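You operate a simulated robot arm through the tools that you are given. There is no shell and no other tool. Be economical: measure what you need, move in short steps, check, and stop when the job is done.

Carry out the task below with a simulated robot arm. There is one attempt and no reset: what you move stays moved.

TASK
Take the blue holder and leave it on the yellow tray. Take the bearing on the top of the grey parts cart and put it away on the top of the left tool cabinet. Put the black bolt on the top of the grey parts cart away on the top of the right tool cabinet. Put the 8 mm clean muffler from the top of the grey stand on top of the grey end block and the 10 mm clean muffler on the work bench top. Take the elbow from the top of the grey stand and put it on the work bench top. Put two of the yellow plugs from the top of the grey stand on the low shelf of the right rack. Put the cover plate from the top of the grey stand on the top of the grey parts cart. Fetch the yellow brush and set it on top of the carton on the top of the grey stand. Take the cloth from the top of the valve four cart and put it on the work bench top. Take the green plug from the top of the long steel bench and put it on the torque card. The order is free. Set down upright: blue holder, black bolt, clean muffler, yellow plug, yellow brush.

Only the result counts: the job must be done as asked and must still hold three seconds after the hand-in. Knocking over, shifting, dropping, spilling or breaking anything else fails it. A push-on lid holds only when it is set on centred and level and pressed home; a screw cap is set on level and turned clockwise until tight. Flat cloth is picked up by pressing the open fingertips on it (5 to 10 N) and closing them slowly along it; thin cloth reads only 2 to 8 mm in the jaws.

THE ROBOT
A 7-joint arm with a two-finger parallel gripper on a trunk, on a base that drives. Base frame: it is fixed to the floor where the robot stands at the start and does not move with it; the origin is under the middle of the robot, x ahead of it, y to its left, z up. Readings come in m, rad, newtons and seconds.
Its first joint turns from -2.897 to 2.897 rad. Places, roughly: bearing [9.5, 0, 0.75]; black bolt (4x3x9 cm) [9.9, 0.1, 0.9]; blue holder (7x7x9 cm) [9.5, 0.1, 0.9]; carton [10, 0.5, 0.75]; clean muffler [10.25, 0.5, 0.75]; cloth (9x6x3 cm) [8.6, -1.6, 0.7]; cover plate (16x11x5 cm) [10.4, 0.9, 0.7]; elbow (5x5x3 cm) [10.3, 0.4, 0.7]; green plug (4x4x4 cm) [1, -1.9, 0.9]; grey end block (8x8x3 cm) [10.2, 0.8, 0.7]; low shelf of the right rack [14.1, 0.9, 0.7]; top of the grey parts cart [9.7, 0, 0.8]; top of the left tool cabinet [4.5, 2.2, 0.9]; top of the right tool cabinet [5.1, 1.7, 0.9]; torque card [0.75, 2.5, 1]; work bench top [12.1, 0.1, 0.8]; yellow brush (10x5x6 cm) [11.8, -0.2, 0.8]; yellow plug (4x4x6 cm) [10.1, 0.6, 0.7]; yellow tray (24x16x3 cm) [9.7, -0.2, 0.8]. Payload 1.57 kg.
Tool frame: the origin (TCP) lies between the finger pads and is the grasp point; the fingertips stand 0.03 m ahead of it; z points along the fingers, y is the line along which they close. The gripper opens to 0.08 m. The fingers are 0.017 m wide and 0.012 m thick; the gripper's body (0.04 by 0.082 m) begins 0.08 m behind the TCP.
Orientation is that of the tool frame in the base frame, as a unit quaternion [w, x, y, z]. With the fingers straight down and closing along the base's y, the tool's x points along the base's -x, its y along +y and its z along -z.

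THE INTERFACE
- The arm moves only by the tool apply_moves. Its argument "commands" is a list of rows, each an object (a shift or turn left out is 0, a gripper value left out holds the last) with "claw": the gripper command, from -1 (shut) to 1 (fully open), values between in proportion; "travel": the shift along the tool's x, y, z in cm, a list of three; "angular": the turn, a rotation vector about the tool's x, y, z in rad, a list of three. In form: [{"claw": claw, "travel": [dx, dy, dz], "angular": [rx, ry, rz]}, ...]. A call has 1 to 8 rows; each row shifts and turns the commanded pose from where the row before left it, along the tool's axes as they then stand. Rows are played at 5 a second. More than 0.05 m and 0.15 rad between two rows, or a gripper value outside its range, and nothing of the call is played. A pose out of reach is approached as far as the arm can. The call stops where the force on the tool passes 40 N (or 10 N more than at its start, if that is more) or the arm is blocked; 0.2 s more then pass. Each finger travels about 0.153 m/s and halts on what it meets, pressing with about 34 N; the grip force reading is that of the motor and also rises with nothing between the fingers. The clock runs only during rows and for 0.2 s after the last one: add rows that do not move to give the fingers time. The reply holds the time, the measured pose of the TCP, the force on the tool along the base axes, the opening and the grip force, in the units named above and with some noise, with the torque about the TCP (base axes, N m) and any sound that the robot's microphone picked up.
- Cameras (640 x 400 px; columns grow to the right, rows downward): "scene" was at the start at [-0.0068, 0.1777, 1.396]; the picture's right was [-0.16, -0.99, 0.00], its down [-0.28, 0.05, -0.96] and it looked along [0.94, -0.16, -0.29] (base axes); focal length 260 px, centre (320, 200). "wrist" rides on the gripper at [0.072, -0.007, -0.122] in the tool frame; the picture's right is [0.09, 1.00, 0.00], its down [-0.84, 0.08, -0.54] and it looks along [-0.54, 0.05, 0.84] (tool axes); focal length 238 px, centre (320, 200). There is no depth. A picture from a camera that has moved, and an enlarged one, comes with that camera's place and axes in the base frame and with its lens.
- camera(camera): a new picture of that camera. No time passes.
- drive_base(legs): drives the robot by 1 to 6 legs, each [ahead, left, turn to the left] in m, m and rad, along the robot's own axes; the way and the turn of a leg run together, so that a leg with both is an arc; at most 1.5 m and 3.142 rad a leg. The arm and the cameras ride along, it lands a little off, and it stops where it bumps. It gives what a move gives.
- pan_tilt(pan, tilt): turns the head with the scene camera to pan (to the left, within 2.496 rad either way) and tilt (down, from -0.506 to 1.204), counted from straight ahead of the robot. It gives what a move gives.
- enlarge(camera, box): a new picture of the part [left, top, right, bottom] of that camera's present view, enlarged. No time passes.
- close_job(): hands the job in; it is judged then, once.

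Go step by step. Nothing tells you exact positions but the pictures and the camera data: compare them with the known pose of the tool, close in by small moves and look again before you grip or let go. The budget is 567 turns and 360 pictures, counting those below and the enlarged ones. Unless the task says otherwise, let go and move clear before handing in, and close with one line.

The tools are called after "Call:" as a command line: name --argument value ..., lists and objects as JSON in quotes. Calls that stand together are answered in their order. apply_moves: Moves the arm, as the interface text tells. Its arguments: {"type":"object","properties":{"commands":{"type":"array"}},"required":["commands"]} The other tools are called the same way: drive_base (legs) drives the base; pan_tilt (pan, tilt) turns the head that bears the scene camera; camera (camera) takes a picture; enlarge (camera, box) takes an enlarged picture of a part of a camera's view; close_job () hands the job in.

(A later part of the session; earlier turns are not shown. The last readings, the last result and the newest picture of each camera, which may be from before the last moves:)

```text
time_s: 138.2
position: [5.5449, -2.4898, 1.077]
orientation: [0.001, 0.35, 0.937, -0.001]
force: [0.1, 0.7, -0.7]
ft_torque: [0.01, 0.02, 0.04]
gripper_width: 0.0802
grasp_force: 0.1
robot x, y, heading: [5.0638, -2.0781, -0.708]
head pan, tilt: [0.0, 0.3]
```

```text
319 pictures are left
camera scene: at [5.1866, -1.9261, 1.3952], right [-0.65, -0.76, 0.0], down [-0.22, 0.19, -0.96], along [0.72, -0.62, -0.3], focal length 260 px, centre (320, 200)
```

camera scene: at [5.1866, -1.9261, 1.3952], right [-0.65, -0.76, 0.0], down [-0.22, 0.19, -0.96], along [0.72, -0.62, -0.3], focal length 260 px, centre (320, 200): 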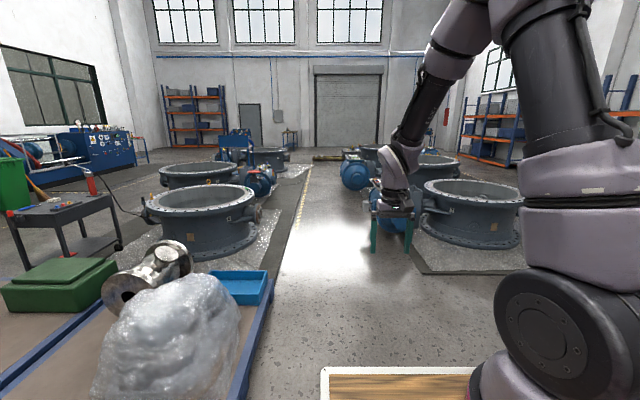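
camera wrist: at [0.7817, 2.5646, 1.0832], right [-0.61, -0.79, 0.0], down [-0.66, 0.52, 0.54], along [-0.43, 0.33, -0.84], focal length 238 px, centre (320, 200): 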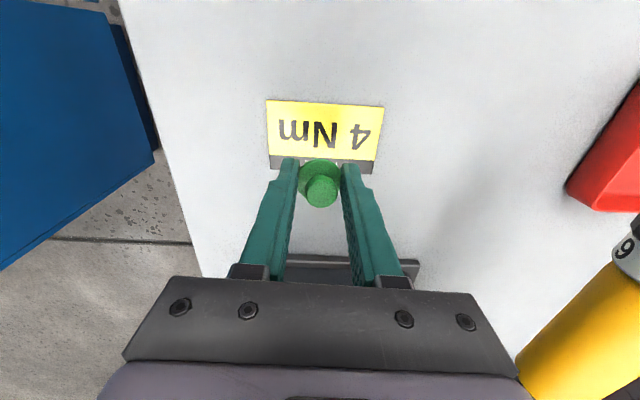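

The pallet–ring gap is narrow and a plastic sheet lies there. Before choosing a route I check the robot's own width by looking down.

Call:
pan_tilt --pan 1.2 --tilt 1.2

Call:
camera --camera "scene"

Call:
pan_tilt --pan -1.8 --tilt 1.2

Call:
camera --camera "scene"

```text
time_s: 139.6
position: [5.544, -2.4897, 1.0759]
orientation: [0.0, 0.349, 0.937, 0.0]
force: [0.1, -0.1, 0.2]
ft_torque: [0.0, 0.02, 0.0]
gripper_width: 0.0801
grasp_force: 0.0
robot x, y, heading: [5.0662, -2.077, -0.71]
head pan, tilt: [1.201, 1.201]
```

```text
318 pictures are left
camera scene: at [5.1654, -1.8389, 1.3231], right [0.47, -0.88, 0.0], down [-0.82, -0.44, -0.36], along [0.32, 0.17, -0.93], focal length 260 px, centre (320, 200)
```

scene: 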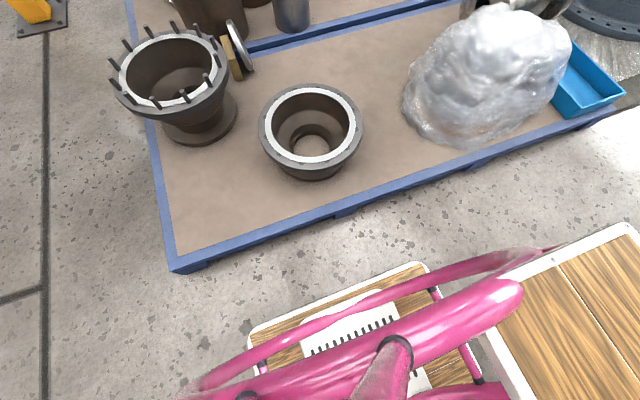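

```text
time_s: 142.2
position: [5.5445, -2.4894, 1.0767]
orientation: [0.0, 0.35, 0.937, 0.0]
force: [1.0, -0.9, -0.7]
ft_torque: [0.0, -0.03, 0.0]
gripper_width: 0.08
grasp_force: 0.0
robot x, y, heading: [5.0665, -2.0767, -0.716]
head pan, tilt: [-1.799, 1.201]
```

```text
317 pictures are left
camera scene: at [5.0707, -1.898, 1.3231], right [-0.59, 0.81, 0.0], down [0.75, 0.55, -0.36], along [-0.29, -0.21, -0.93], focal length 260 px, centre (320, 200)
```

scene: 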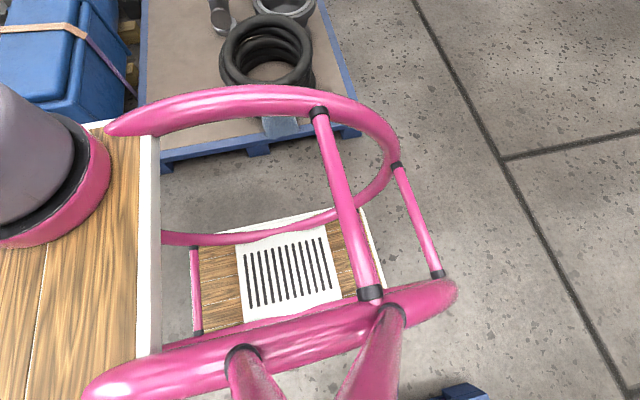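

The robot is about 0.6 m wide, so I keep to wide routes: on down the aisle and look for a crossing on the left.

Call:
drive_base --legs '[[1.4, 0, -0.04], [1.4, 0, 0], [1.4, 0, 0]]'

Call:
pan_tilt --pan 0.2 --tilt 0.3

Call:
camera --camera "scene"

Call:
pan_tilt --pan 1.2 --tilt 0.3

Call:
camera --camera "scene"

```text
time_s: 161.3
position: [8.4479, -5.3529, 1.0761]
orientation: [-0.001, 0.393, 0.92, 0.0]
force: [-0.1, 0.1, 0.1]
ft_torque: [-0.02, -0.01, -0.04]
gripper_width: 0.0798
grasp_force: 0.1
robot x, y, heading: [8.0117, -4.8985, -0.806]
head pan, tilt: [-1.799, 1.201]
stopped in leg 3: the robot was blocked; the commanded pose is now the measured one
```

```text
time_s: 163.3
position: [8.4492, -5.3541, 1.0761]
orientation: [-0.001, 0.393, 0.92, 0.0]
force: [-0.2, -0.3, -0.6]
ft_torque: [0.01, 0.02, 0.0]
gripper_width: 0.0798
grasp_force: 0.0
robot x, y, heading: [8.0112, -4.8989, -0.802]
head pan, tilt: [0.201, 0.3]
```

```text
316 pictures are left
camera scene: at [8.1557, -4.7437, 1.3952], right [-0.57, -0.82, 0.0], down [-0.24, 0.17, -0.96], along [0.79, -0.54, -0.3], focal length 260 px, centre (320, 200)
```

scene: 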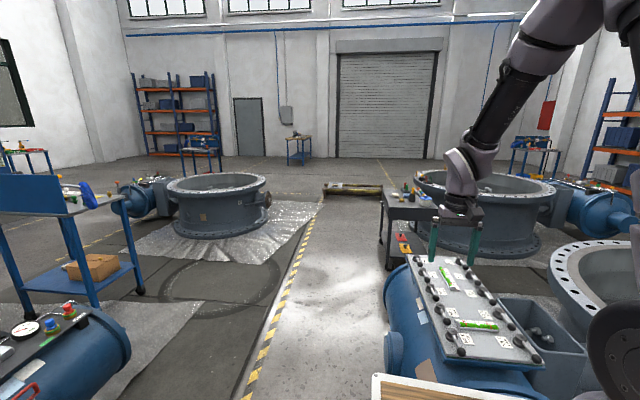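

```text
time_s: 164.6
position: [8.4481, -5.3526, 1.0754]
orientation: [-0.001, 0.392, 0.92, 0.0]
force: [0.4, 0.3, 0.1]
ft_torque: [-0.01, -0.01, -0.01]
gripper_width: 0.08
grasp_force: 0.1
robot x, y, heading: [8.0124, -4.896, -0.807]
head pan, tilt: [1.201, 0.3]
```

```text
315 pictures are left
camera scene: at [8.1651, -4.6546, 1.3952], right [0.38, -0.92, 0.0], down [-0.27, -0.11, -0.96], along [0.88, 0.37, -0.3], focal length 260 px, centre (320, 200)
```

scene: 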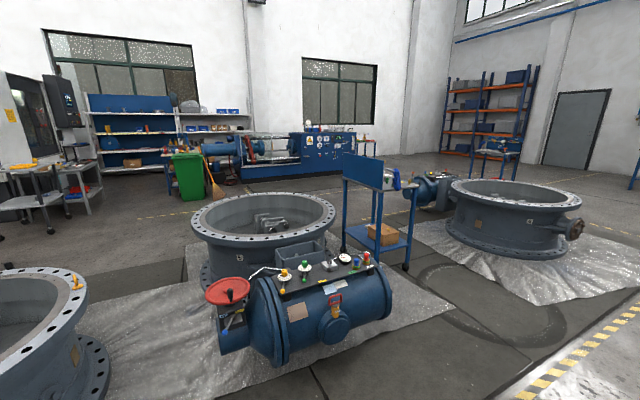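

The base was blocked by something, probably the blue valve at the right of the lane. I look down at the front and right before moving.

Call:
pan_tilt --pan -0.5 --tilt 0.9

Call:
camera --camera "scene"

Call:
pan_tilt --pan -1.5 --tilt 0.9

Call:
camera --camera "scene"

Call:
camera --camera "wrist"

```text
time_s: 166.3
position: [8.4488, -5.3532, 1.0767]
orientation: [-0.001, 0.393, 0.92, 0.0]
force: [0.2, 0.4, -0.4]
ft_torque: [0.01, -0.01, 0.02]
gripper_width: 0.0801
grasp_force: 0.0
robot x, y, heading: [8.0095, -4.8967, -0.808]
head pan, tilt: [-0.499, 0.901]
```

```text
314 pictures are left
camera scene: at [8.0988, -4.7633, 1.3429], right [-0.96, -0.26, 0.0], down [-0.21, 0.76, -0.62], along [0.16, -0.6, -0.78], focal length 260 px, centre (320, 200)
```

scene: 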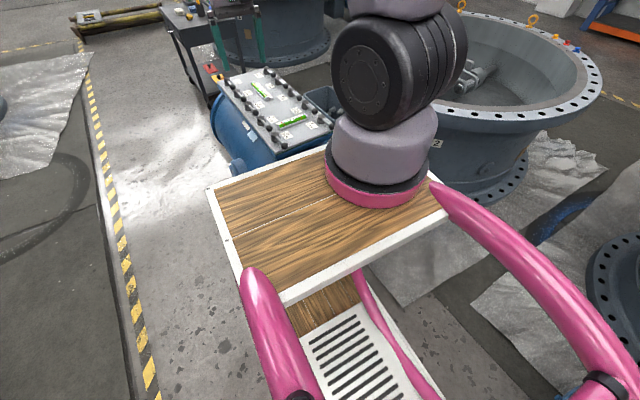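

```text
time_s: 167.6
position: [8.4474, -5.3537, 1.0749]
orientation: [-0.001, 0.392, 0.92, 0.0]
force: [0.4, -0.3, 0.4]
ft_torque: [0.01, 0.04, 0.05]
gripper_width: 0.0802
grasp_force: 0.1
robot x, y, heading: [8.0109, -4.8948, -0.804]
head pan, tilt: [-1.499, 0.901]
```

```text
313 pictures are left
camera scene: at [8.0284, -4.7466, 1.3429], right [-0.74, 0.67, 0.0], down [0.52, 0.58, -0.62], along [-0.42, -0.46, -0.78], focal length 260 px, centre (320, 200)
```

scene: 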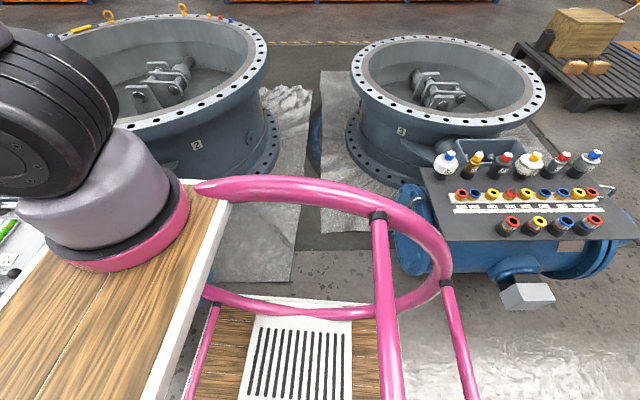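

```text
312 pictures are left
camera wrist: at [8.3929, -5.3056, 1.1973], right [0.65, 0.76, 0.0], down [0.64, -0.55, 0.54], along [0.41, -0.35, -0.84], focal length 238 px, centre (320, 200)
```

wrist: 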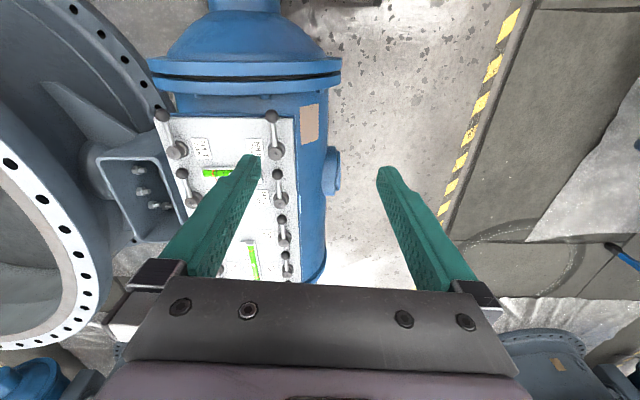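

My base touched the fixed blue valve flange. I back off, move left to the lane centre, and go on 1.3 m to look at the crossing.

Call:
drive_base --legs '[[-0.2, 0, 0], [0, 0.7, 0.06], [1.3, 0, 0]]'

Call:
pan_tilt --pan 0.6 --tilt 0.4

Call:
camera --camera "scene"

Call:
pan_tilt --pan 1.6 --tilt 0.4

Call:
camera --camera "scene"

```text
time_s: 178.5
position: [9.7796, -5.5263, 1.0753]
orientation: [0.0, 0.35, 0.937, 0.0]
force: [-0.1, 0.7, -0.5]
ft_torque: [0.01, -0.02, 0.01]
gripper_width: 0.0799
grasp_force: 0.1
robot x, y, heading: [9.3023, -5.1121, -0.712]
head pan, tilt: [-1.499, 0.901]
```

```text
time_s: 180.5
position: [9.7799, -5.5265, 1.0758]
orientation: [0.0, 0.349, 0.937, 0.0]
force: [0.3, 0.3, -0.3]
ft_torque: [-0.02, 0.0, 0.0]
gripper_width: 0.0798
grasp_force: 0.0
robot x, y, heading: [9.3058, -5.1141, -0.712]
head pan, tilt: [0.6, 0.4]
```

```text
311 pictures are left
camera scene: at [9.4441, -4.9109, 1.3859], right [-0.11, -0.99, 0.0], down [-0.39, 0.04, -0.92], along [0.92, -0.11, -0.39], focal length 260 px, centre (320, 200)
```

scene: 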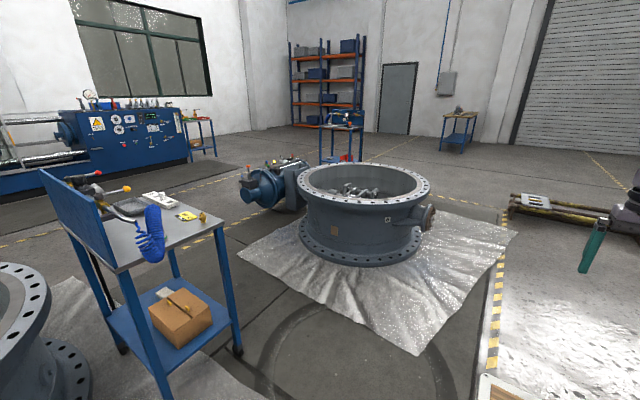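

```text
time_s: 181.8
position: [9.7809, -5.5259, 1.0749]
orientation: [-0.001, 0.349, 0.937, 0.001]
force: [-1.1, -0.2, -0.3]
ft_torque: [-0.02, -0.01, 0.01]
gripper_width: 0.08
grasp_force: 0.1
robot x, y, heading: [9.302, -5.1123, -0.717]
head pan, tilt: [1.6, 0.4]
```

```text
310 pictures are left
camera scene: at [9.4108, -4.8286, 1.3859], right [0.77, -0.63, 0.0], down [-0.25, -0.3, -0.92], along [0.58, 0.71, -0.39], focal length 260 px, centre (320, 200)
```

scene: 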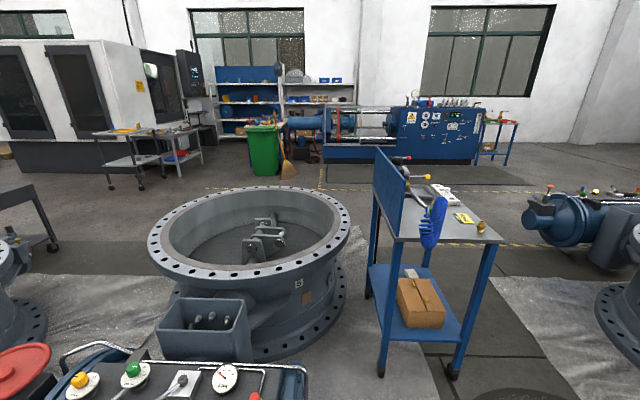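

The crossing between the blue trolley and ring 1 is about 1 m wide. I drive up, turn left and go straight through.

Call:
drive_base --legs '[[1.05, 0.0, -0.02], [0, 0, 1.57]]'

Call:
pan_tilt --pan 0.2 --tilt 0.6

Call:
camera --camera "scene"

```text
time_s: 190.9
position: [10.5102, -5.3452, 1.076]
orientation: [-0.002, -0.391, 0.92, -0.001]
force: [0.0, 0.0, 1.0]
ft_torque: [0.03, 0.03, 0.01]
gripper_width: 0.0798
grasp_force: 0.0
robot x, y, heading: [10.0732, -5.7996, 0.806]
head pan, tilt: [1.6, 0.4]
```

```text
time_s: 192.4
position: [10.5104, -5.3428, 1.0755]
orientation: [0.0, -0.392, 0.92, 0.0]
force: [0.7, 0.2, -0.6]
ft_torque: [-0.05, 0.01, 0.0]
gripper_width: 0.0801
grasp_force: 0.0
robot x, y, heading: [10.0728, -5.8001, 0.796]
head pan, tilt: [0.201, 0.6]
```

```text
309 pictures are left
camera scene: at [9.9137, -5.6619, 1.3677], right [0.84, -0.54, 0.0], down [-0.3, -0.48, -0.83], along [0.44, 0.7, -0.56], focal length 260 px, centre (320, 200)
```

scene: 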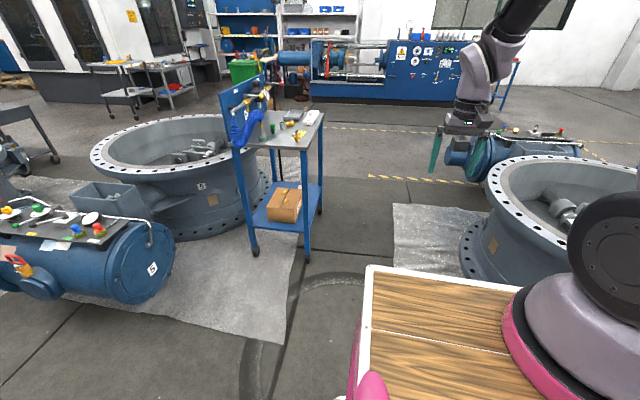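

Call:
drive_base --legs '[[0.6, 0.0, 0.035], [1.2, 0, 0], [1.2, 0, 0]]'

Call:
pan_tilt --pan 0.0 --tilt 0.35

Call:
camera --camera "scene"

Call:
pan_tilt --pan 1.3 --tilt 0.35

Call:
camera --camera "scene"

```text
time_s: 207.2
position: [12.4461, -3.0557, 1.0756]
orientation: [-0.001, -0.425, 0.905, -0.001]
force: [0.3, -0.4, 0.2]
ft_torque: [-0.01, 0.01, 0.0]
gripper_width: 0.08
grasp_force: 0.0
robot x, y, heading: [12.042, -3.5431, 0.874]
head pan, tilt: [0.201, 0.6]
```

```text
time_s: 208.0
position: [12.4472, -3.0544, 1.0756]
orientation: [0.0, -0.425, 0.905, 0.0]
force: [0.1, 0.2, -0.2]
ft_torque: [-0.01, 0.0, 0.0]
gripper_width: 0.0801
grasp_force: 0.1
robot x, y, heading: [12.0431, -3.5454, 0.876]
head pan, tilt: [0.0, 0.351]
```

```text
308 pictures are left
camera scene: at [11.8927, -3.4212, 1.3904], right [0.77, -0.64, 0.0], down [-0.22, -0.26, -0.94], along [0.6, 0.72, -0.34], focal length 260 px, centre (320, 200)
```

scene: 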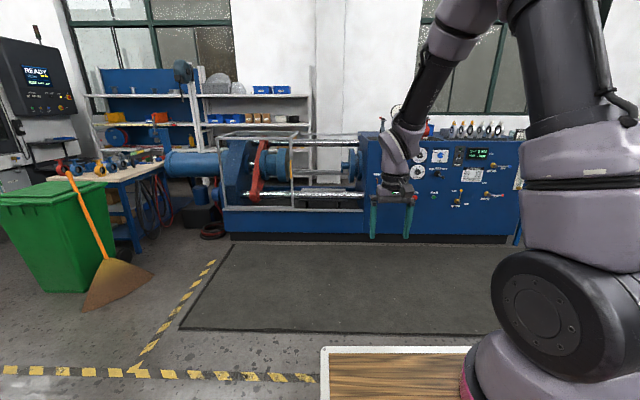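

```text
time_s: 209.4
position: [12.4467, -3.0544, 1.0759]
orientation: [0.0, -0.425, 0.905, -0.001]
force: [0.6, 0.4, 0.2]
ft_torque: [0.02, 0.02, 0.0]
gripper_width: 0.0802
grasp_force: 0.0
robot x, y, heading: [12.0424, -3.5399, 0.88]
head pan, tilt: [1.3, 0.351]
```

```text
307 pictures are left
camera scene: at [11.7802, -3.4162, 1.3905], right [0.82, 0.57, 0.0], down [0.2, -0.28, -0.94], along [-0.53, 0.77, -0.34], focal length 260 px, centre (320, 200)
```

scene: 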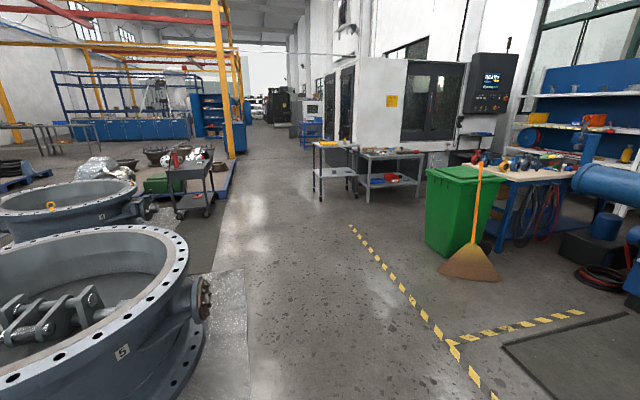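

There is an open lane back to the carts. I turn and drive along it towards the grey parts cart.

Call:
drive_base --legs '[[0, 0, 1.525], [1.35, -0.6, 0], [1.3, 0, 0]]'

Call:
pan_tilt --pan -0.3 --tilt 0.4

Call:
camera --camera "scene"

```text
time_s: 226.6
position: [10.0047, -0.9041, 1.0765]
orientation: [0.002, 0.936, -0.351, 0.001]
force: [0.1, -0.7, -0.3]
ft_torque: [-0.03, -0.01, 0.02]
gripper_width: 0.0802
grasp_force: 0.0
robot x, y, heading: [10.4799, -1.3218, 2.425]
head pan, tilt: [1.3, 0.351]
```

```text
time_s: 228.2
position: [10.0054, -0.9032, 1.0766]
orientation: [0.001, 0.936, -0.352, 0.001]
force: [0.2, 0.0, -0.2]
ft_torque: [0.02, -0.02, -0.01]
gripper_width: 0.0799
grasp_force: 0.1
robot x, y, heading: [10.4811, -1.3183, 2.424]
head pan, tilt: [-0.3, 0.4]
```

```text
306 pictures are left
camera scene: at [10.3842, -1.4465, 1.3859], right [0.85, 0.53, 0.0], down [0.2, -0.33, -0.92], along [-0.48, 0.78, -0.39], focal length 260 px, centre (320, 200)
```

scene: 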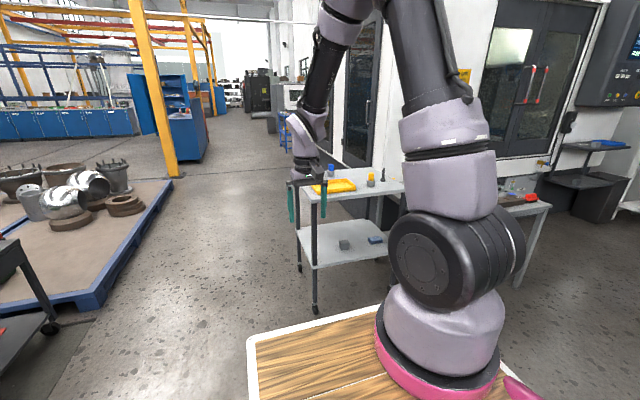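

The grey parts cart is ahead right. I move up to it.

Call:
drive_base --legs '[[0.3, -0.45, -0.02], [0.4, 0, 0]]'

Call:
pan_tilt --pan 0.0 --tilt 0.6

Call:
camera --camera "scene"

Call:
camera --camera "wrist"

Call:
pan_tilt --pan -1.0 --tilt 0.6

Call:
camera --camera "scene"

```text
time_s: 233.5
position: [9.7872, -0.0776, 1.0751]
orientation: [0.0, 0.931, -0.364, 0.0]
force: [-0.2, 0.2, -0.7]
ft_torque: [0.02, 0.03, 0.01]
gripper_width: 0.08
grasp_force: 0.1
robot x, y, heading: [10.2487, -0.5035, 2.397]
head pan, tilt: [-0.3, 0.4]
```

```text
time_s: 234.3
position: [9.7873, -0.078, 1.0747]
orientation: [0.001, 0.931, -0.364, 0.001]
force: [0.4, 0.5, 0.6]
ft_torque: [0.0, -0.03, 0.01]
gripper_width: 0.0801
grasp_force: 0.1
robot x, y, heading: [10.2498, -0.5058, 2.398]
head pan, tilt: [0.0, 0.6]
```

```text
305 pictures are left
camera scene: at [10.1321, -0.6505, 1.3678], right [0.68, 0.73, 0.0], down [0.41, -0.38, -0.83], along [-0.61, 0.56, -0.56], focal length 260 px, centre (320, 200)
```

scene: 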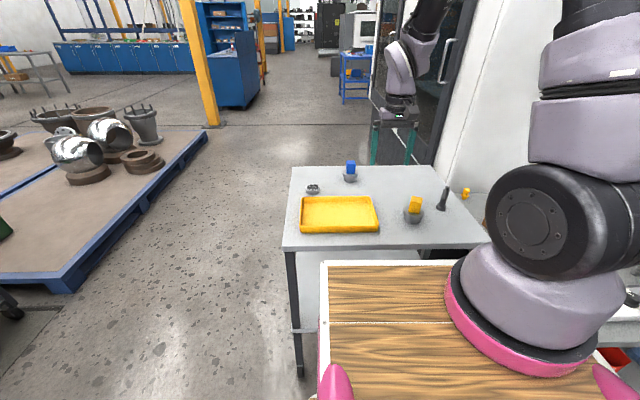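

```text
304 pictures are left
camera wrist: at [9.8429, -0.1213, 1.1973], right [-0.61, -0.79, 0.0], down [-0.67, 0.51, 0.54], along [-0.43, 0.33, -0.84], focal length 238 px, centre (320, 200)
```

wrist: 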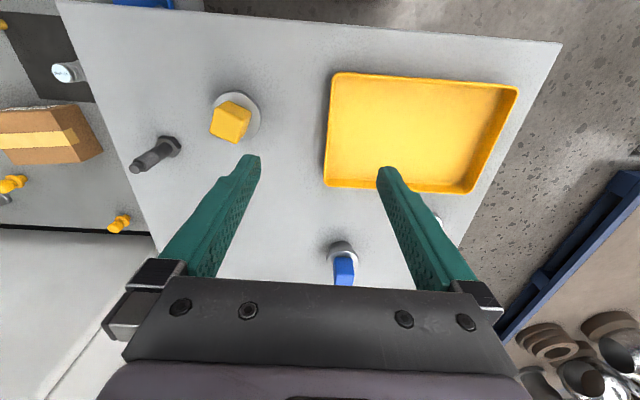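

```text
time_s: 235.6
position: [9.7869, -0.0769, 1.0756]
orientation: [0.0, 0.931, -0.364, 0.0]
force: [-0.1, 0.8, 0.2]
ft_torque: [0.02, -0.01, 0.0]
gripper_width: 0.08
grasp_force: 0.0
robot x, y, heading: [10.2482, -0.5062, 2.398]
head pan, tilt: [-1.0, 0.6]
```

```text
303 pictures are left
camera scene: at [10.2123, -0.6234, 1.3677], right [0.98, -0.17, 0.0], down [-0.1, -0.56, -0.83], along [0.14, 0.81, -0.56], focal length 260 px, centre (320, 200)
```

scene: 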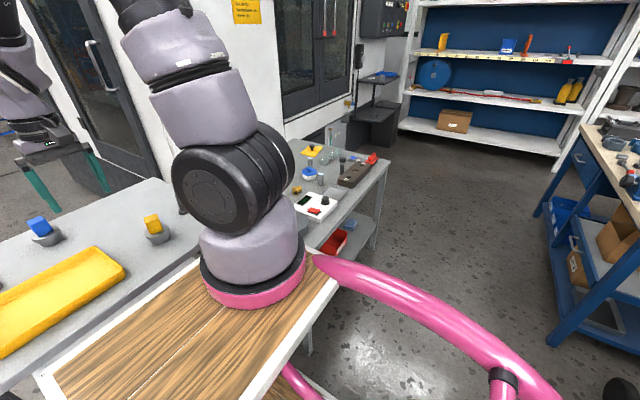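

I see the yellow tray, a yellow and a blue holder, the bearing and black bolt on the cart. I zoom in on these.

Call:
pan_tilt --pan 0.0 --tilt 0.6

Call:
enlarge --camera "scene" --box '[280, 145, 480, 260]'

Call:
enlarge --camera "wrist" --box '[0, 40, 360, 265]'

```text
time_s: 236.8
position: [9.7858, -0.0777, 1.0749]
orientation: [0.0, 0.931, -0.364, 0.001]
force: [0.7, -1.0, 0.5]
ft_torque: [-0.05, -0.02, -0.01]
gripper_width: 0.0803
grasp_force: 0.1
robot x, y, heading: [10.2504, -0.5051, 2.401]
head pan, tilt: [0.0, 0.6]
```

```text
3.20 times, centred on (380, 202) of scene
camera zoom: at [10.1321, -0.6505, 1.3677], right [0.68, 0.73, 0.0], down [0.41, -0.38, -0.83], along [-0.61, 0.56, -0.56], focal length 833 px, centre (128, 192)
```

zoom: 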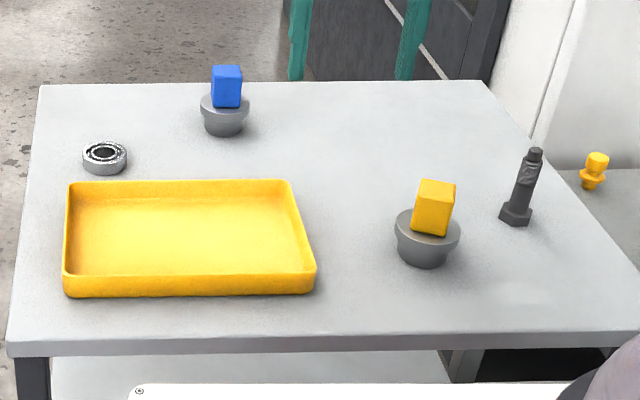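

```text
1.78 times, centred on (180, 152) of wrist
camera zoom: at [9.8429, -0.1213, 1.1973], right [-0.61, -0.79, 0.0], down [-0.67, 0.51, 0.54], along [-0.43, 0.33, -0.84], focal length 424 px, centre (569, 284)
```

zoom: 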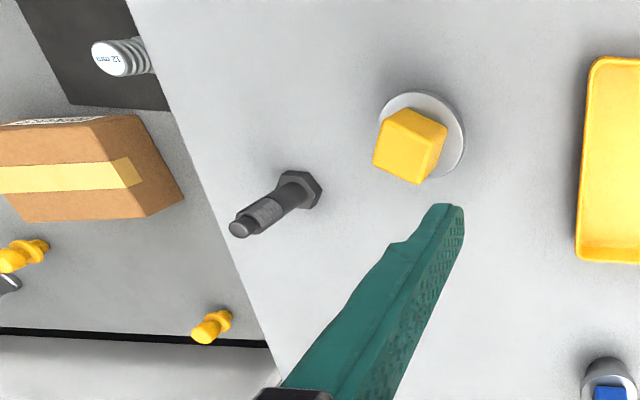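

Blue holder is at about (9.53, 0.07). I move over it at height.

Call:
apply_moves --commands '[{"claw": 1, "travel": [-4.5, 1, 0]}, {"travel": [-4.5, 1, 0]}, {"travel": [-4.5, 1, 0]}, {"travel": [-4.5, 1, 0]}, {"travel": [-4.5, 1, 0]}, {"travel": [-4.5, 1, 0]}, {"travel": [-1.8, 0.5, 0]}, {}]'

Call:
camera --camera "wrist"

Call:
camera --camera "scene"

```text
time_s: 238.6
position: [9.5299, 0.0692, 1.0752]
orientation: [0.001, 0.931, -0.364, 0.001]
force: [-0.1, 0.2, 0.3]
ft_torque: [0.0, 0.0, 0.02]
gripper_width: 0.0798
grasp_force: 0.1
robot x, y, heading: [10.2496, -0.5067, 2.399]
head pan, tilt: [0.0, 0.6]
```

```text
300 pictures are left
camera wrist: at [9.586, 0.0259, 1.1954], right [-0.61, -0.79, 0.0], down [-0.67, 0.51, 0.54], along [-0.43, 0.33, -0.84], focal length 238 px, centre (320, 200)
```

wrist: 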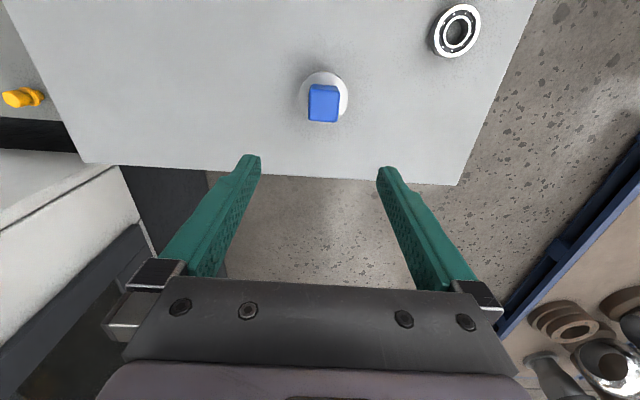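

```text
299 pictures are left
camera scene: at [10.1321, -0.6506, 1.3677], right [0.68, 0.73, 0.0], down [0.42, -0.38, -0.83], along [-0.61, 0.56, -0.56], focal length 260 px, centre (320, 200)
```

scene: 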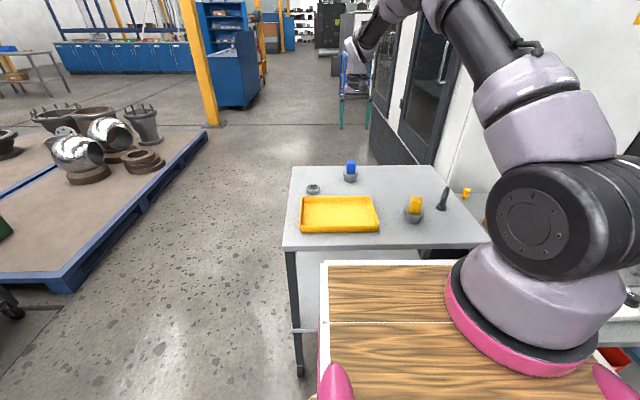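

Call:
apply_moves --commands '[{"travel": [1.8, 0, 3]}, {"travel": [0, 0, 4]}, {"travel": [0, 0, 3]}, {}]'

Call:
camera --camera "wrist"

Call:
enlarge --camera "scene" --box '[320, 130, 400, 180]'

```text
time_s: 239.6
position: [9.544, 0.058, 0.9737]
orientation: [0.0, 0.931, -0.364, 0.001]
force: [-0.5, -0.3, -0.1]
ft_torque: [0.05, -0.02, -0.01]
gripper_width: 0.0801
grasp_force: 0.1
robot x, y, heading: [10.2556, -0.508, 2.397]
head pan, tilt: [0.0, 0.6]
```

```text
298 pictures are left
camera wrist: at [9.6016, 0.0132, 1.0957], right [-0.61, -0.79, 0.0], down [-0.67, 0.51, 0.54], along [-0.43, 0.33, -0.84], focal length 238 px, centre (320, 200)
```

wrist: 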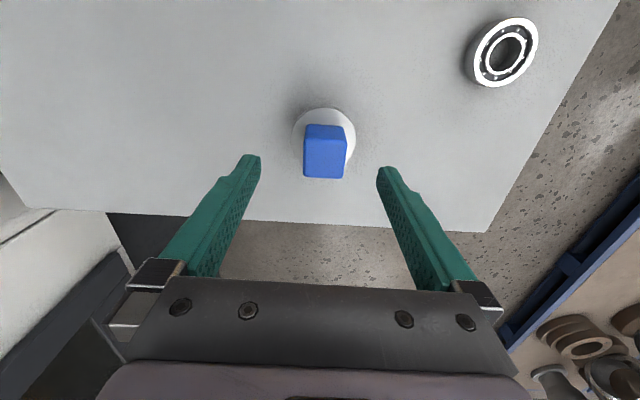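

```text
8.00 times, centred on (360, 155) of scene
camera zoom: at [10.1321, -0.6506, 1.3677], right [0.68, 0.73, 0.0], down [0.42, -0.38, -0.83], along [-0.61, 0.56, -0.56], focal length 2082 px, centre (0, 560)
```

zoom: 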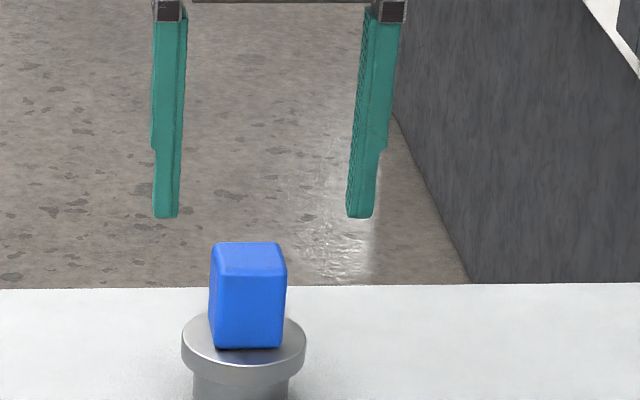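

Call:
apply_moves --commands '[{"travel": [0, 0.4, 3]}, {"travel": [0, 0, 2.2]}, {}]'

Call:
camera --camera "wrist"

Call:
enlarge --camera "scene" --box '[320, 130, 400, 180]'

```text
time_s: 240.4
position: [9.5403, 0.0539, 0.9227]
orientation: [0.001, 0.931, -0.364, 0.0]
force: [-0.4, -0.2, -0.1]
ft_torque: [0.03, -0.02, 0.0]
gripper_width: 0.0801
grasp_force: 0.1
robot x, y, heading: [10.2495, -0.508, 2.388]
head pan, tilt: [0.0, 0.6]
```

```text
296 pictures are left
camera wrist: at [9.5979, 0.0105, 1.0441], right [-0.61, -0.79, 0.0], down [-0.67, 0.51, 0.54], along [-0.43, 0.33, -0.84], focal length 238 px, centre (320, 200)
```

wrist: 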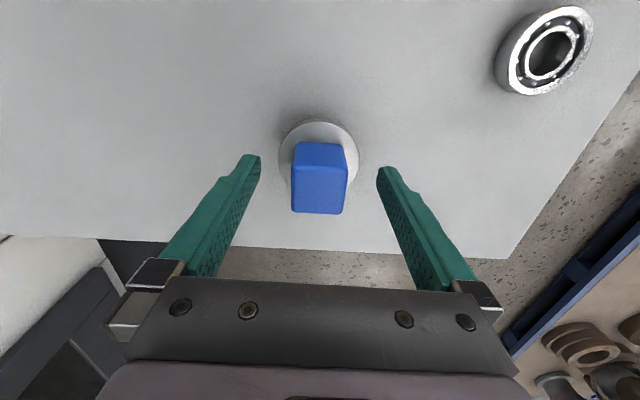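

```text
8.00 times, centred on (360, 155) of scene
camera zoom: at [10.1321, -0.6506, 1.3677], right [0.68, 0.73, 0.0], down [0.42, -0.38, -0.83], along [-0.61, 0.56, -0.56], focal length 2082 px, centre (0, 560)
```

zoom: 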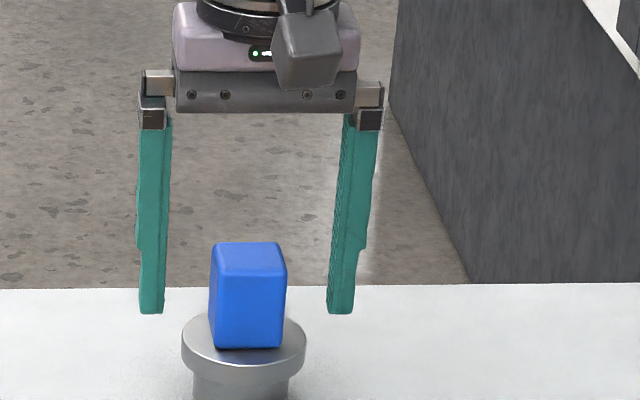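

Call:
apply_moves --commands '[{"travel": [0, 0, 0.7]}, {"claw": 0.2}, {"claw": -0.3}, {"claw": -1}, {}, {}, {}]'

Call:
apply_moves --commands '[{"travel": [0, 0, -2]}, {"travel": [0, 0, -3]}, {"travel": [0, 0, -3]}, {}]'

Call:
camera --camera "wrist"

Call:
enlarge --camera "scene" --box '[280, 110, 440, 240]'

```text
time_s: 242.0
position: [9.5408, 0.0549, 0.9143]
orientation: [0.001, 0.931, -0.364, 0.001]
force: [0.9, 2.5, -0.4]
ft_torque: [0.14, -0.02, -0.06]
gripper_width: 0.034
grasp_force: 33.9
robot x, y, heading: [10.2516, -0.5034, 2.395]
head pan, tilt: [0.0, 0.6]
```

```text
time_s: 243.0
position: [9.5409, 0.055, 0.9948]
orientation: [0.001, 0.931, -0.364, 0.0]
force: [0.8, -0.1, -9.1]
ft_torque: [-0.01, -0.01, 0.0]
gripper_width: 0.0339
grasp_force: 34.0
robot x, y, heading: [10.2548, -0.5075, 2.392]
head pan, tilt: [0.0, 0.6]
```

```text
294 pictures are left
camera wrist: at [9.5969, 0.0105, 1.1168], right [-0.61, -0.79, 0.0], down [-0.67, 0.51, 0.54], along [-0.43, 0.33, -0.84], focal length 238 px, centre (320, 200)
```

wrist: 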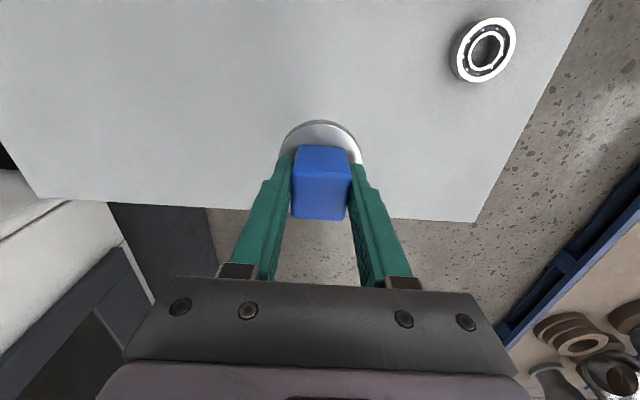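

```text
3.08 times, centred on (360, 175) of scene
camera zoom: at [10.1317, -0.6503, 1.3677], right [0.68, 0.73, 0.0], down [0.42, -0.38, -0.82], along [-0.61, 0.56, -0.57], focal length 801 px, centre (197, 277)
```

zoom: 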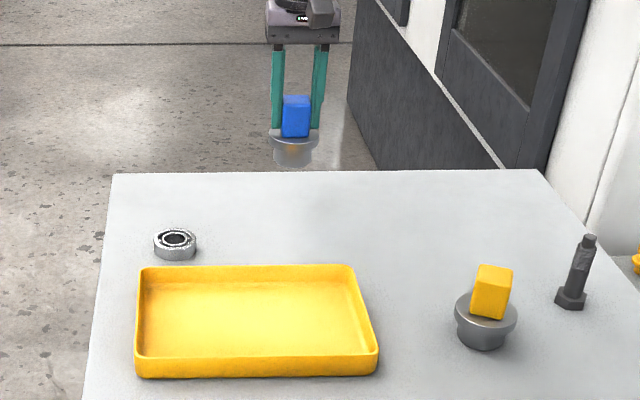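

The blue holder (0.9 kg) is held firmly. I carry it over the centre of the yellow tray.

Call:
apply_moves --commands '[{"travel": [4.74, 1.34, 0]}, {"travel": [4.74, 1.34, 0]}, {"travel": [4.74, 1.34, 0]}, {"travel": [4.74, 1.34, 0]}, {"travel": [4.74, 1.34, 0]}, {"travel": [0, 0, 3]}, {}]'

Call:
camera --camera "wrist"

Call:
enlarge --camera "scene" --box '[280, 130, 440, 260]'

```text
time_s: 244.6
position: [9.6695, -0.1545, 0.9651]
orientation: [0.0, 0.931, -0.364, 0.001]
force: [-0.5, 0.0, -8.0]
ft_torque: [0.0, 0.0, 0.03]
gripper_width: 0.0337
grasp_force: 33.6
robot x, y, heading: [10.2543, -0.5065, 2.395]
head pan, tilt: [0.0, 0.6]
```

```text
292 pictures are left
camera wrist: at [9.7264, -0.1979, 1.0876], right [-0.61, -0.79, 0.0], down [-0.67, 0.51, 0.54], along [-0.43, 0.33, -0.84], focal length 238 px, centre (320, 200)
```

wrist: 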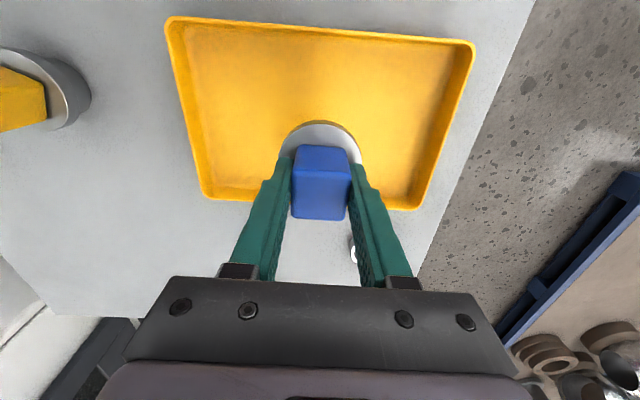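

```text
3.08 times, centred on (360, 195) of scene
camera zoom: at [10.1319, -0.6505, 1.3677], right [0.68, 0.73, 0.0], down [0.42, -0.38, -0.82], along [-0.61, 0.56, -0.57], focal length 801 px, centre (197, 215)
```

zoom: 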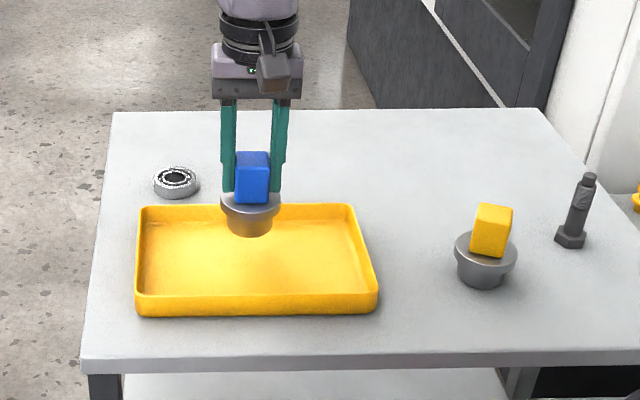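

Call:
apply_moves --commands '[{"travel": [-0.5, 0, 2]}, {"travel": [0, 0, 1.5]}, {"travel": [0, 0, 0.4]}, {}]'

Call:
apply_moves --commands '[{"travel": [0, 0, 0.4]}, {}]'

Call:
enlarge --camera "scene" --box '[300, 150, 400, 240]'

```text
time_s: 245.6
position: [9.6669, -0.1515, 0.9277]
orientation: [0.0, 0.931, -0.364, 0.001]
force: [-0.5, 1.0, -9.3]
ft_torque: [-0.02, 0.01, -0.03]
gripper_width: 0.034
grasp_force: 34.1
robot x, y, heading: [10.2504, -0.5058, 2.391]
head pan, tilt: [0.0, 0.6]
```

```text
time_s: 246.2
position: [9.668, -0.1518, 0.923]
orientation: [0.0, 0.931, -0.364, 0.001]
force: [0.5, -0.2, -9.2]
ft_torque: [-0.04, 0.02, 0.01]
gripper_width: 0.0339
grasp_force: 34.3
robot x, y, heading: [10.2519, -0.506, 2.397]
head pan, tilt: [0.0, 0.6]
```

```text
4.44 times, centred on (350, 195) of scene
camera zoom: at [10.1318, -0.6504, 1.3677], right [0.68, 0.73, 0.0], down [0.42, -0.38, -0.82], along [-0.61, 0.56, -0.57], focal length 1157 px, centre (187, 222)
```

zoom: 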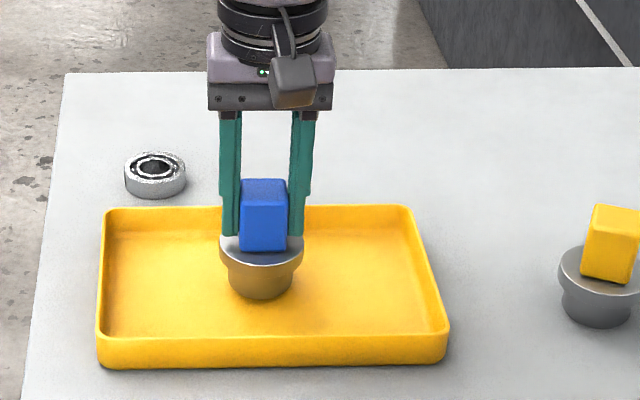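

Call:
apply_moves --commands '[{"travel": [0, 0, 0.3]}, {}, {"travel": [0, 0, 0.2]}, {}]'

```text
time_s: 247.2
position: [9.6664, -0.152, 0.9187]
orientation: [0.0, 0.932, -0.363, 0.0]
force: [2.0, -1.8, 10.8]
ft_torque: [-0.19, -0.28, -0.01]
gripper_width: 0.0339
grasp_force: 34.3
robot x, y, heading: [10.2548, -0.5044, 2.392]
head pan, tilt: [0.0, 0.6]
```

The holder rests on the tray. Release and rise.

Call:
apply_moves --commands '[{"travel": [0, 0, -0.15]}, {"claw": -0.05}, {"claw": 0.3}, {"claw": 1}, {}, {"travel": [0, 0, -4]}, {"travel": [0, 0, -4]}, {"travel": [0, 0, -3]}]'

Call:
enlarge --camera "scene" --box '[280, 130, 480, 260]'

```text
time_s: 249.0
position: [9.6648, -0.1518, 1.03]
orientation: [0.0, 0.932, -0.363, 0.001]
force: [0.6, 0.1, -0.1]
ft_torque: [0.0, 0.01, 0.0]
gripper_width: 0.0799
grasp_force: 0.1
robot x, y, heading: [10.249, -0.5077, 2.398]
head pan, tilt: [0.0, 0.6]
```

```text
3.08 times, centred on (380, 195) of scene
camera zoom: at [10.1317, -0.6505, 1.3677], right [0.68, 0.73, 0.0], down [0.42, -0.38, -0.82], along [-0.61, 0.56, -0.57], focal length 801 px, centre (135, 215)
```

zoom: 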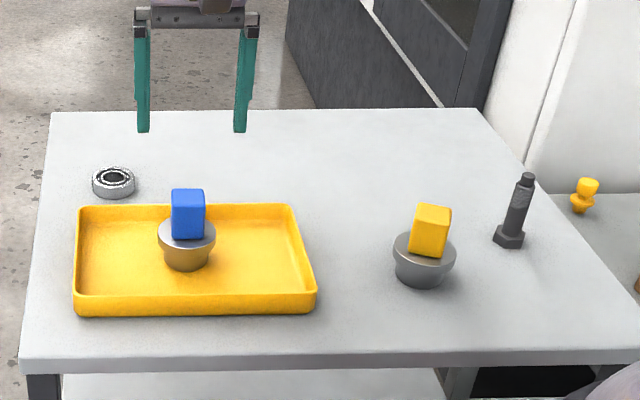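

The blue holder is on the tray. Next the grey stand to the right: I back off a little and slide along to it.

Call:
drive_base --legs '[[-0.3, 0, 0], [0, -0.75, 0]]'

Call:
camera --camera "scene"

Call:
camera --camera "wrist"

Call:
pan_tilt --pan -0.6 --tilt 0.7

Call:
camera --camera "scene"

```text
time_s: 254.7
position: [10.39, 0.1919, 1.0309]
orientation: [0.0, 0.932, -0.363, 0.001]
force: [0.1, -0.1, 0.1]
ft_torque: [-0.04, 0.01, 0.0]
gripper_width: 0.0801
grasp_force: 0.0
robot x, y, heading: [10.976, -0.1594, 2.401]
head pan, tilt: [0.0, 0.6]
```

```text
288 pictures are left
camera scene: at [10.8572, -0.3066, 1.3677], right [0.68, 0.74, 0.0], down [0.42, -0.38, -0.83], along [-0.61, 0.56, -0.56], focal length 260 px, centre (320, 200)
```

scene: 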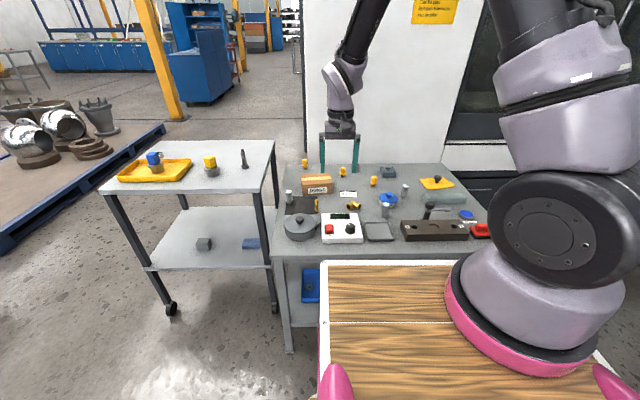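

```text
287 pictures are left
camera wrist: at [10.447, 0.148, 1.1521], right [-0.61, -0.8, 0.0], down [-0.67, 0.51, 0.54], along [-0.43, 0.33, -0.84], focal length 238 px, centre (320, 200)
```

wrist: 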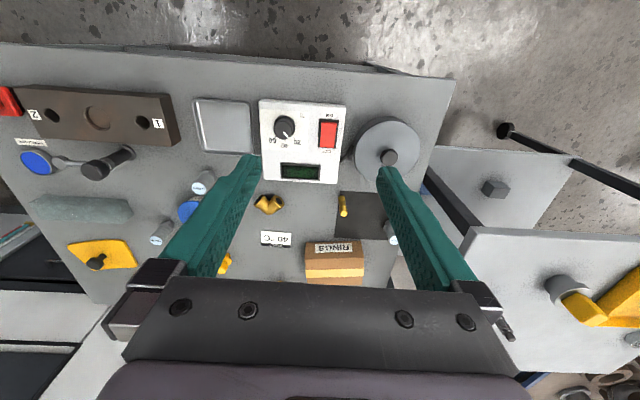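

```text
time_s: 255.7
position: [10.3905, 0.1909, 1.0304]
orientation: [0.0, 0.931, -0.364, 0.0]
force: [0.1, -0.5, -0.7]
ft_torque: [0.0, 0.01, 0.0]
gripper_width: 0.08
grasp_force: 0.2
robot x, y, heading: [10.9751, -0.1613, 2.4]
head pan, tilt: [-0.6, 0.7]
```

```text
286 pictures are left
camera scene: at [10.9031, -0.2837, 1.3591], right [0.97, 0.23, 0.0], down [0.15, -0.63, -0.77], along [-0.17, 0.75, -0.64], focal length 260 px, centre (320, 200)
```

scene: 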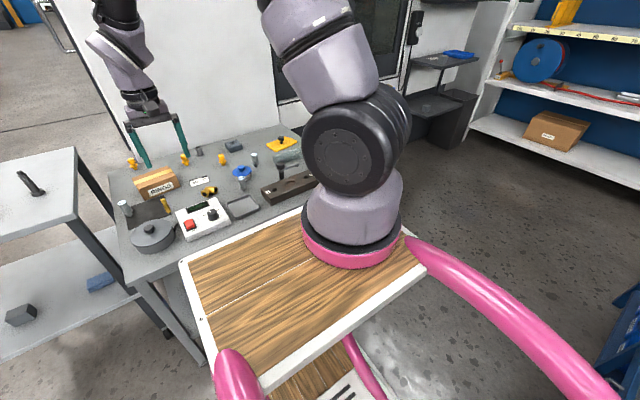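

The grey stand carries many small parts. I enlarge both views to identify them.

Call:
pan_tilt --pan 0.0 --tilt 0.6

Call:
enlarge --camera "scene" --box '[270, 150, 390, 225]'

Call:
enlarge --camera "scene" --box '[370, 160, 490, 245]'

Call:
enlarge --camera "wrist" --box '[0, 80, 240, 280]'

Call:
enlarge --camera "wrist" --box '[170, 80, 470, 290]'

```text
time_s: 256.7
position: [10.3897, 0.1921, 1.0299]
orientation: [0.0, 0.932, -0.363, 0.001]
force: [-0.6, 0.3, -0.2]
ft_torque: [0.01, -0.02, -0.03]
gripper_width: 0.0801
grasp_force: 0.2
robot x, y, heading: [10.98, -0.1592, 2.397]
head pan, tilt: [0.0, 0.6]
```

```text
5.33 times, centred on (330, 188) of scene
camera zoom: at [10.8573, -0.3066, 1.3677], right [0.68, 0.74, 0.0], down [0.42, -0.38, -0.82], along [-0.61, 0.56, -0.57], focal length 1388 px, centre (267, 267)
```

zoom: 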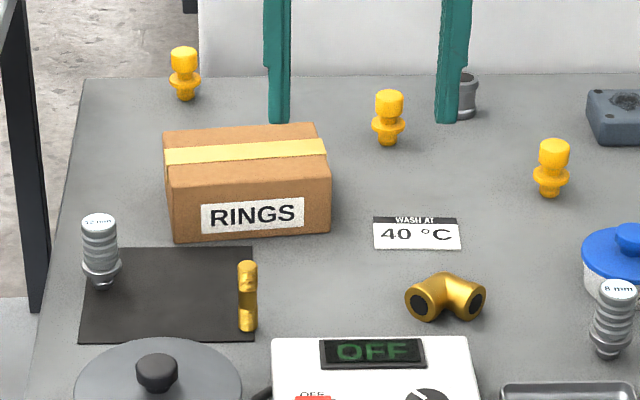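

```text
4.71 times, centred on (430, 202) of scene
camera zoom: at [10.8573, -0.3066, 1.3677], right [0.68, 0.74, 0.0], down [0.42, -0.38, -0.82], along [-0.61, 0.56, -0.57], focal length 1225 px, centre (-198, 188)
```

zoom: 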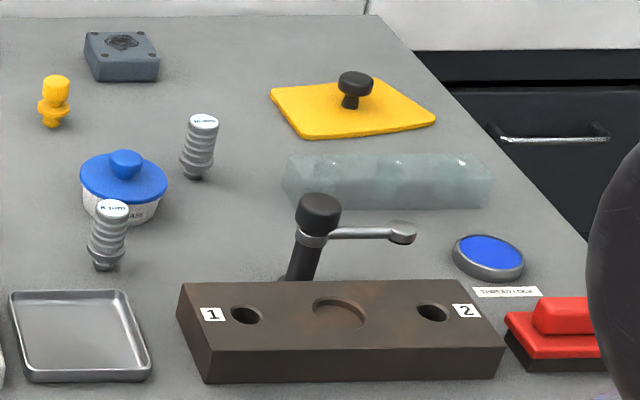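

```text
2.00 times, centred on (120, 180) of wrist
camera zoom: at [10.4469, 0.148, 1.152], right [-0.61, -0.8, 0.0], down [-0.67, 0.51, 0.54], along [-0.43, 0.33, -0.84], focal length 477 px, centre (720, 240)
```

zoom: 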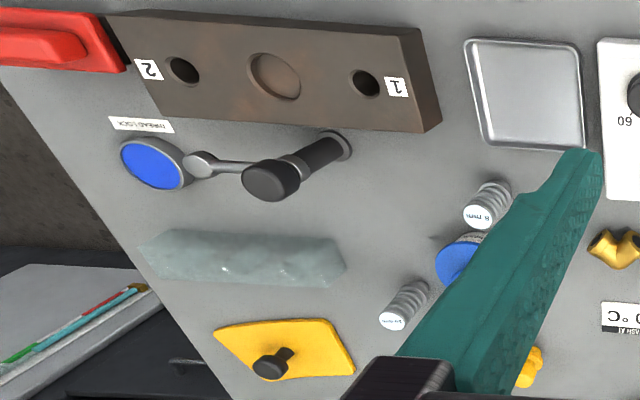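

```text
1.90 times, centred on (320, 185) of wrist
camera zoom: at [10.4469, 0.148, 1.152], right [-0.61, -0.8, 0.0], down [-0.67, 0.51, 0.54], along [-0.43, 0.33, -0.84], focal length 454 px, centre (320, 229)
```

zoom: 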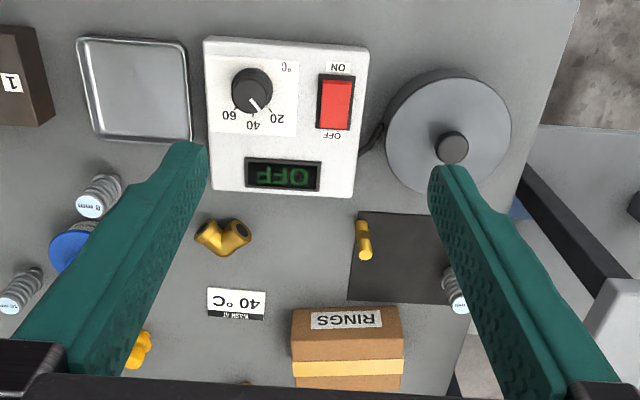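

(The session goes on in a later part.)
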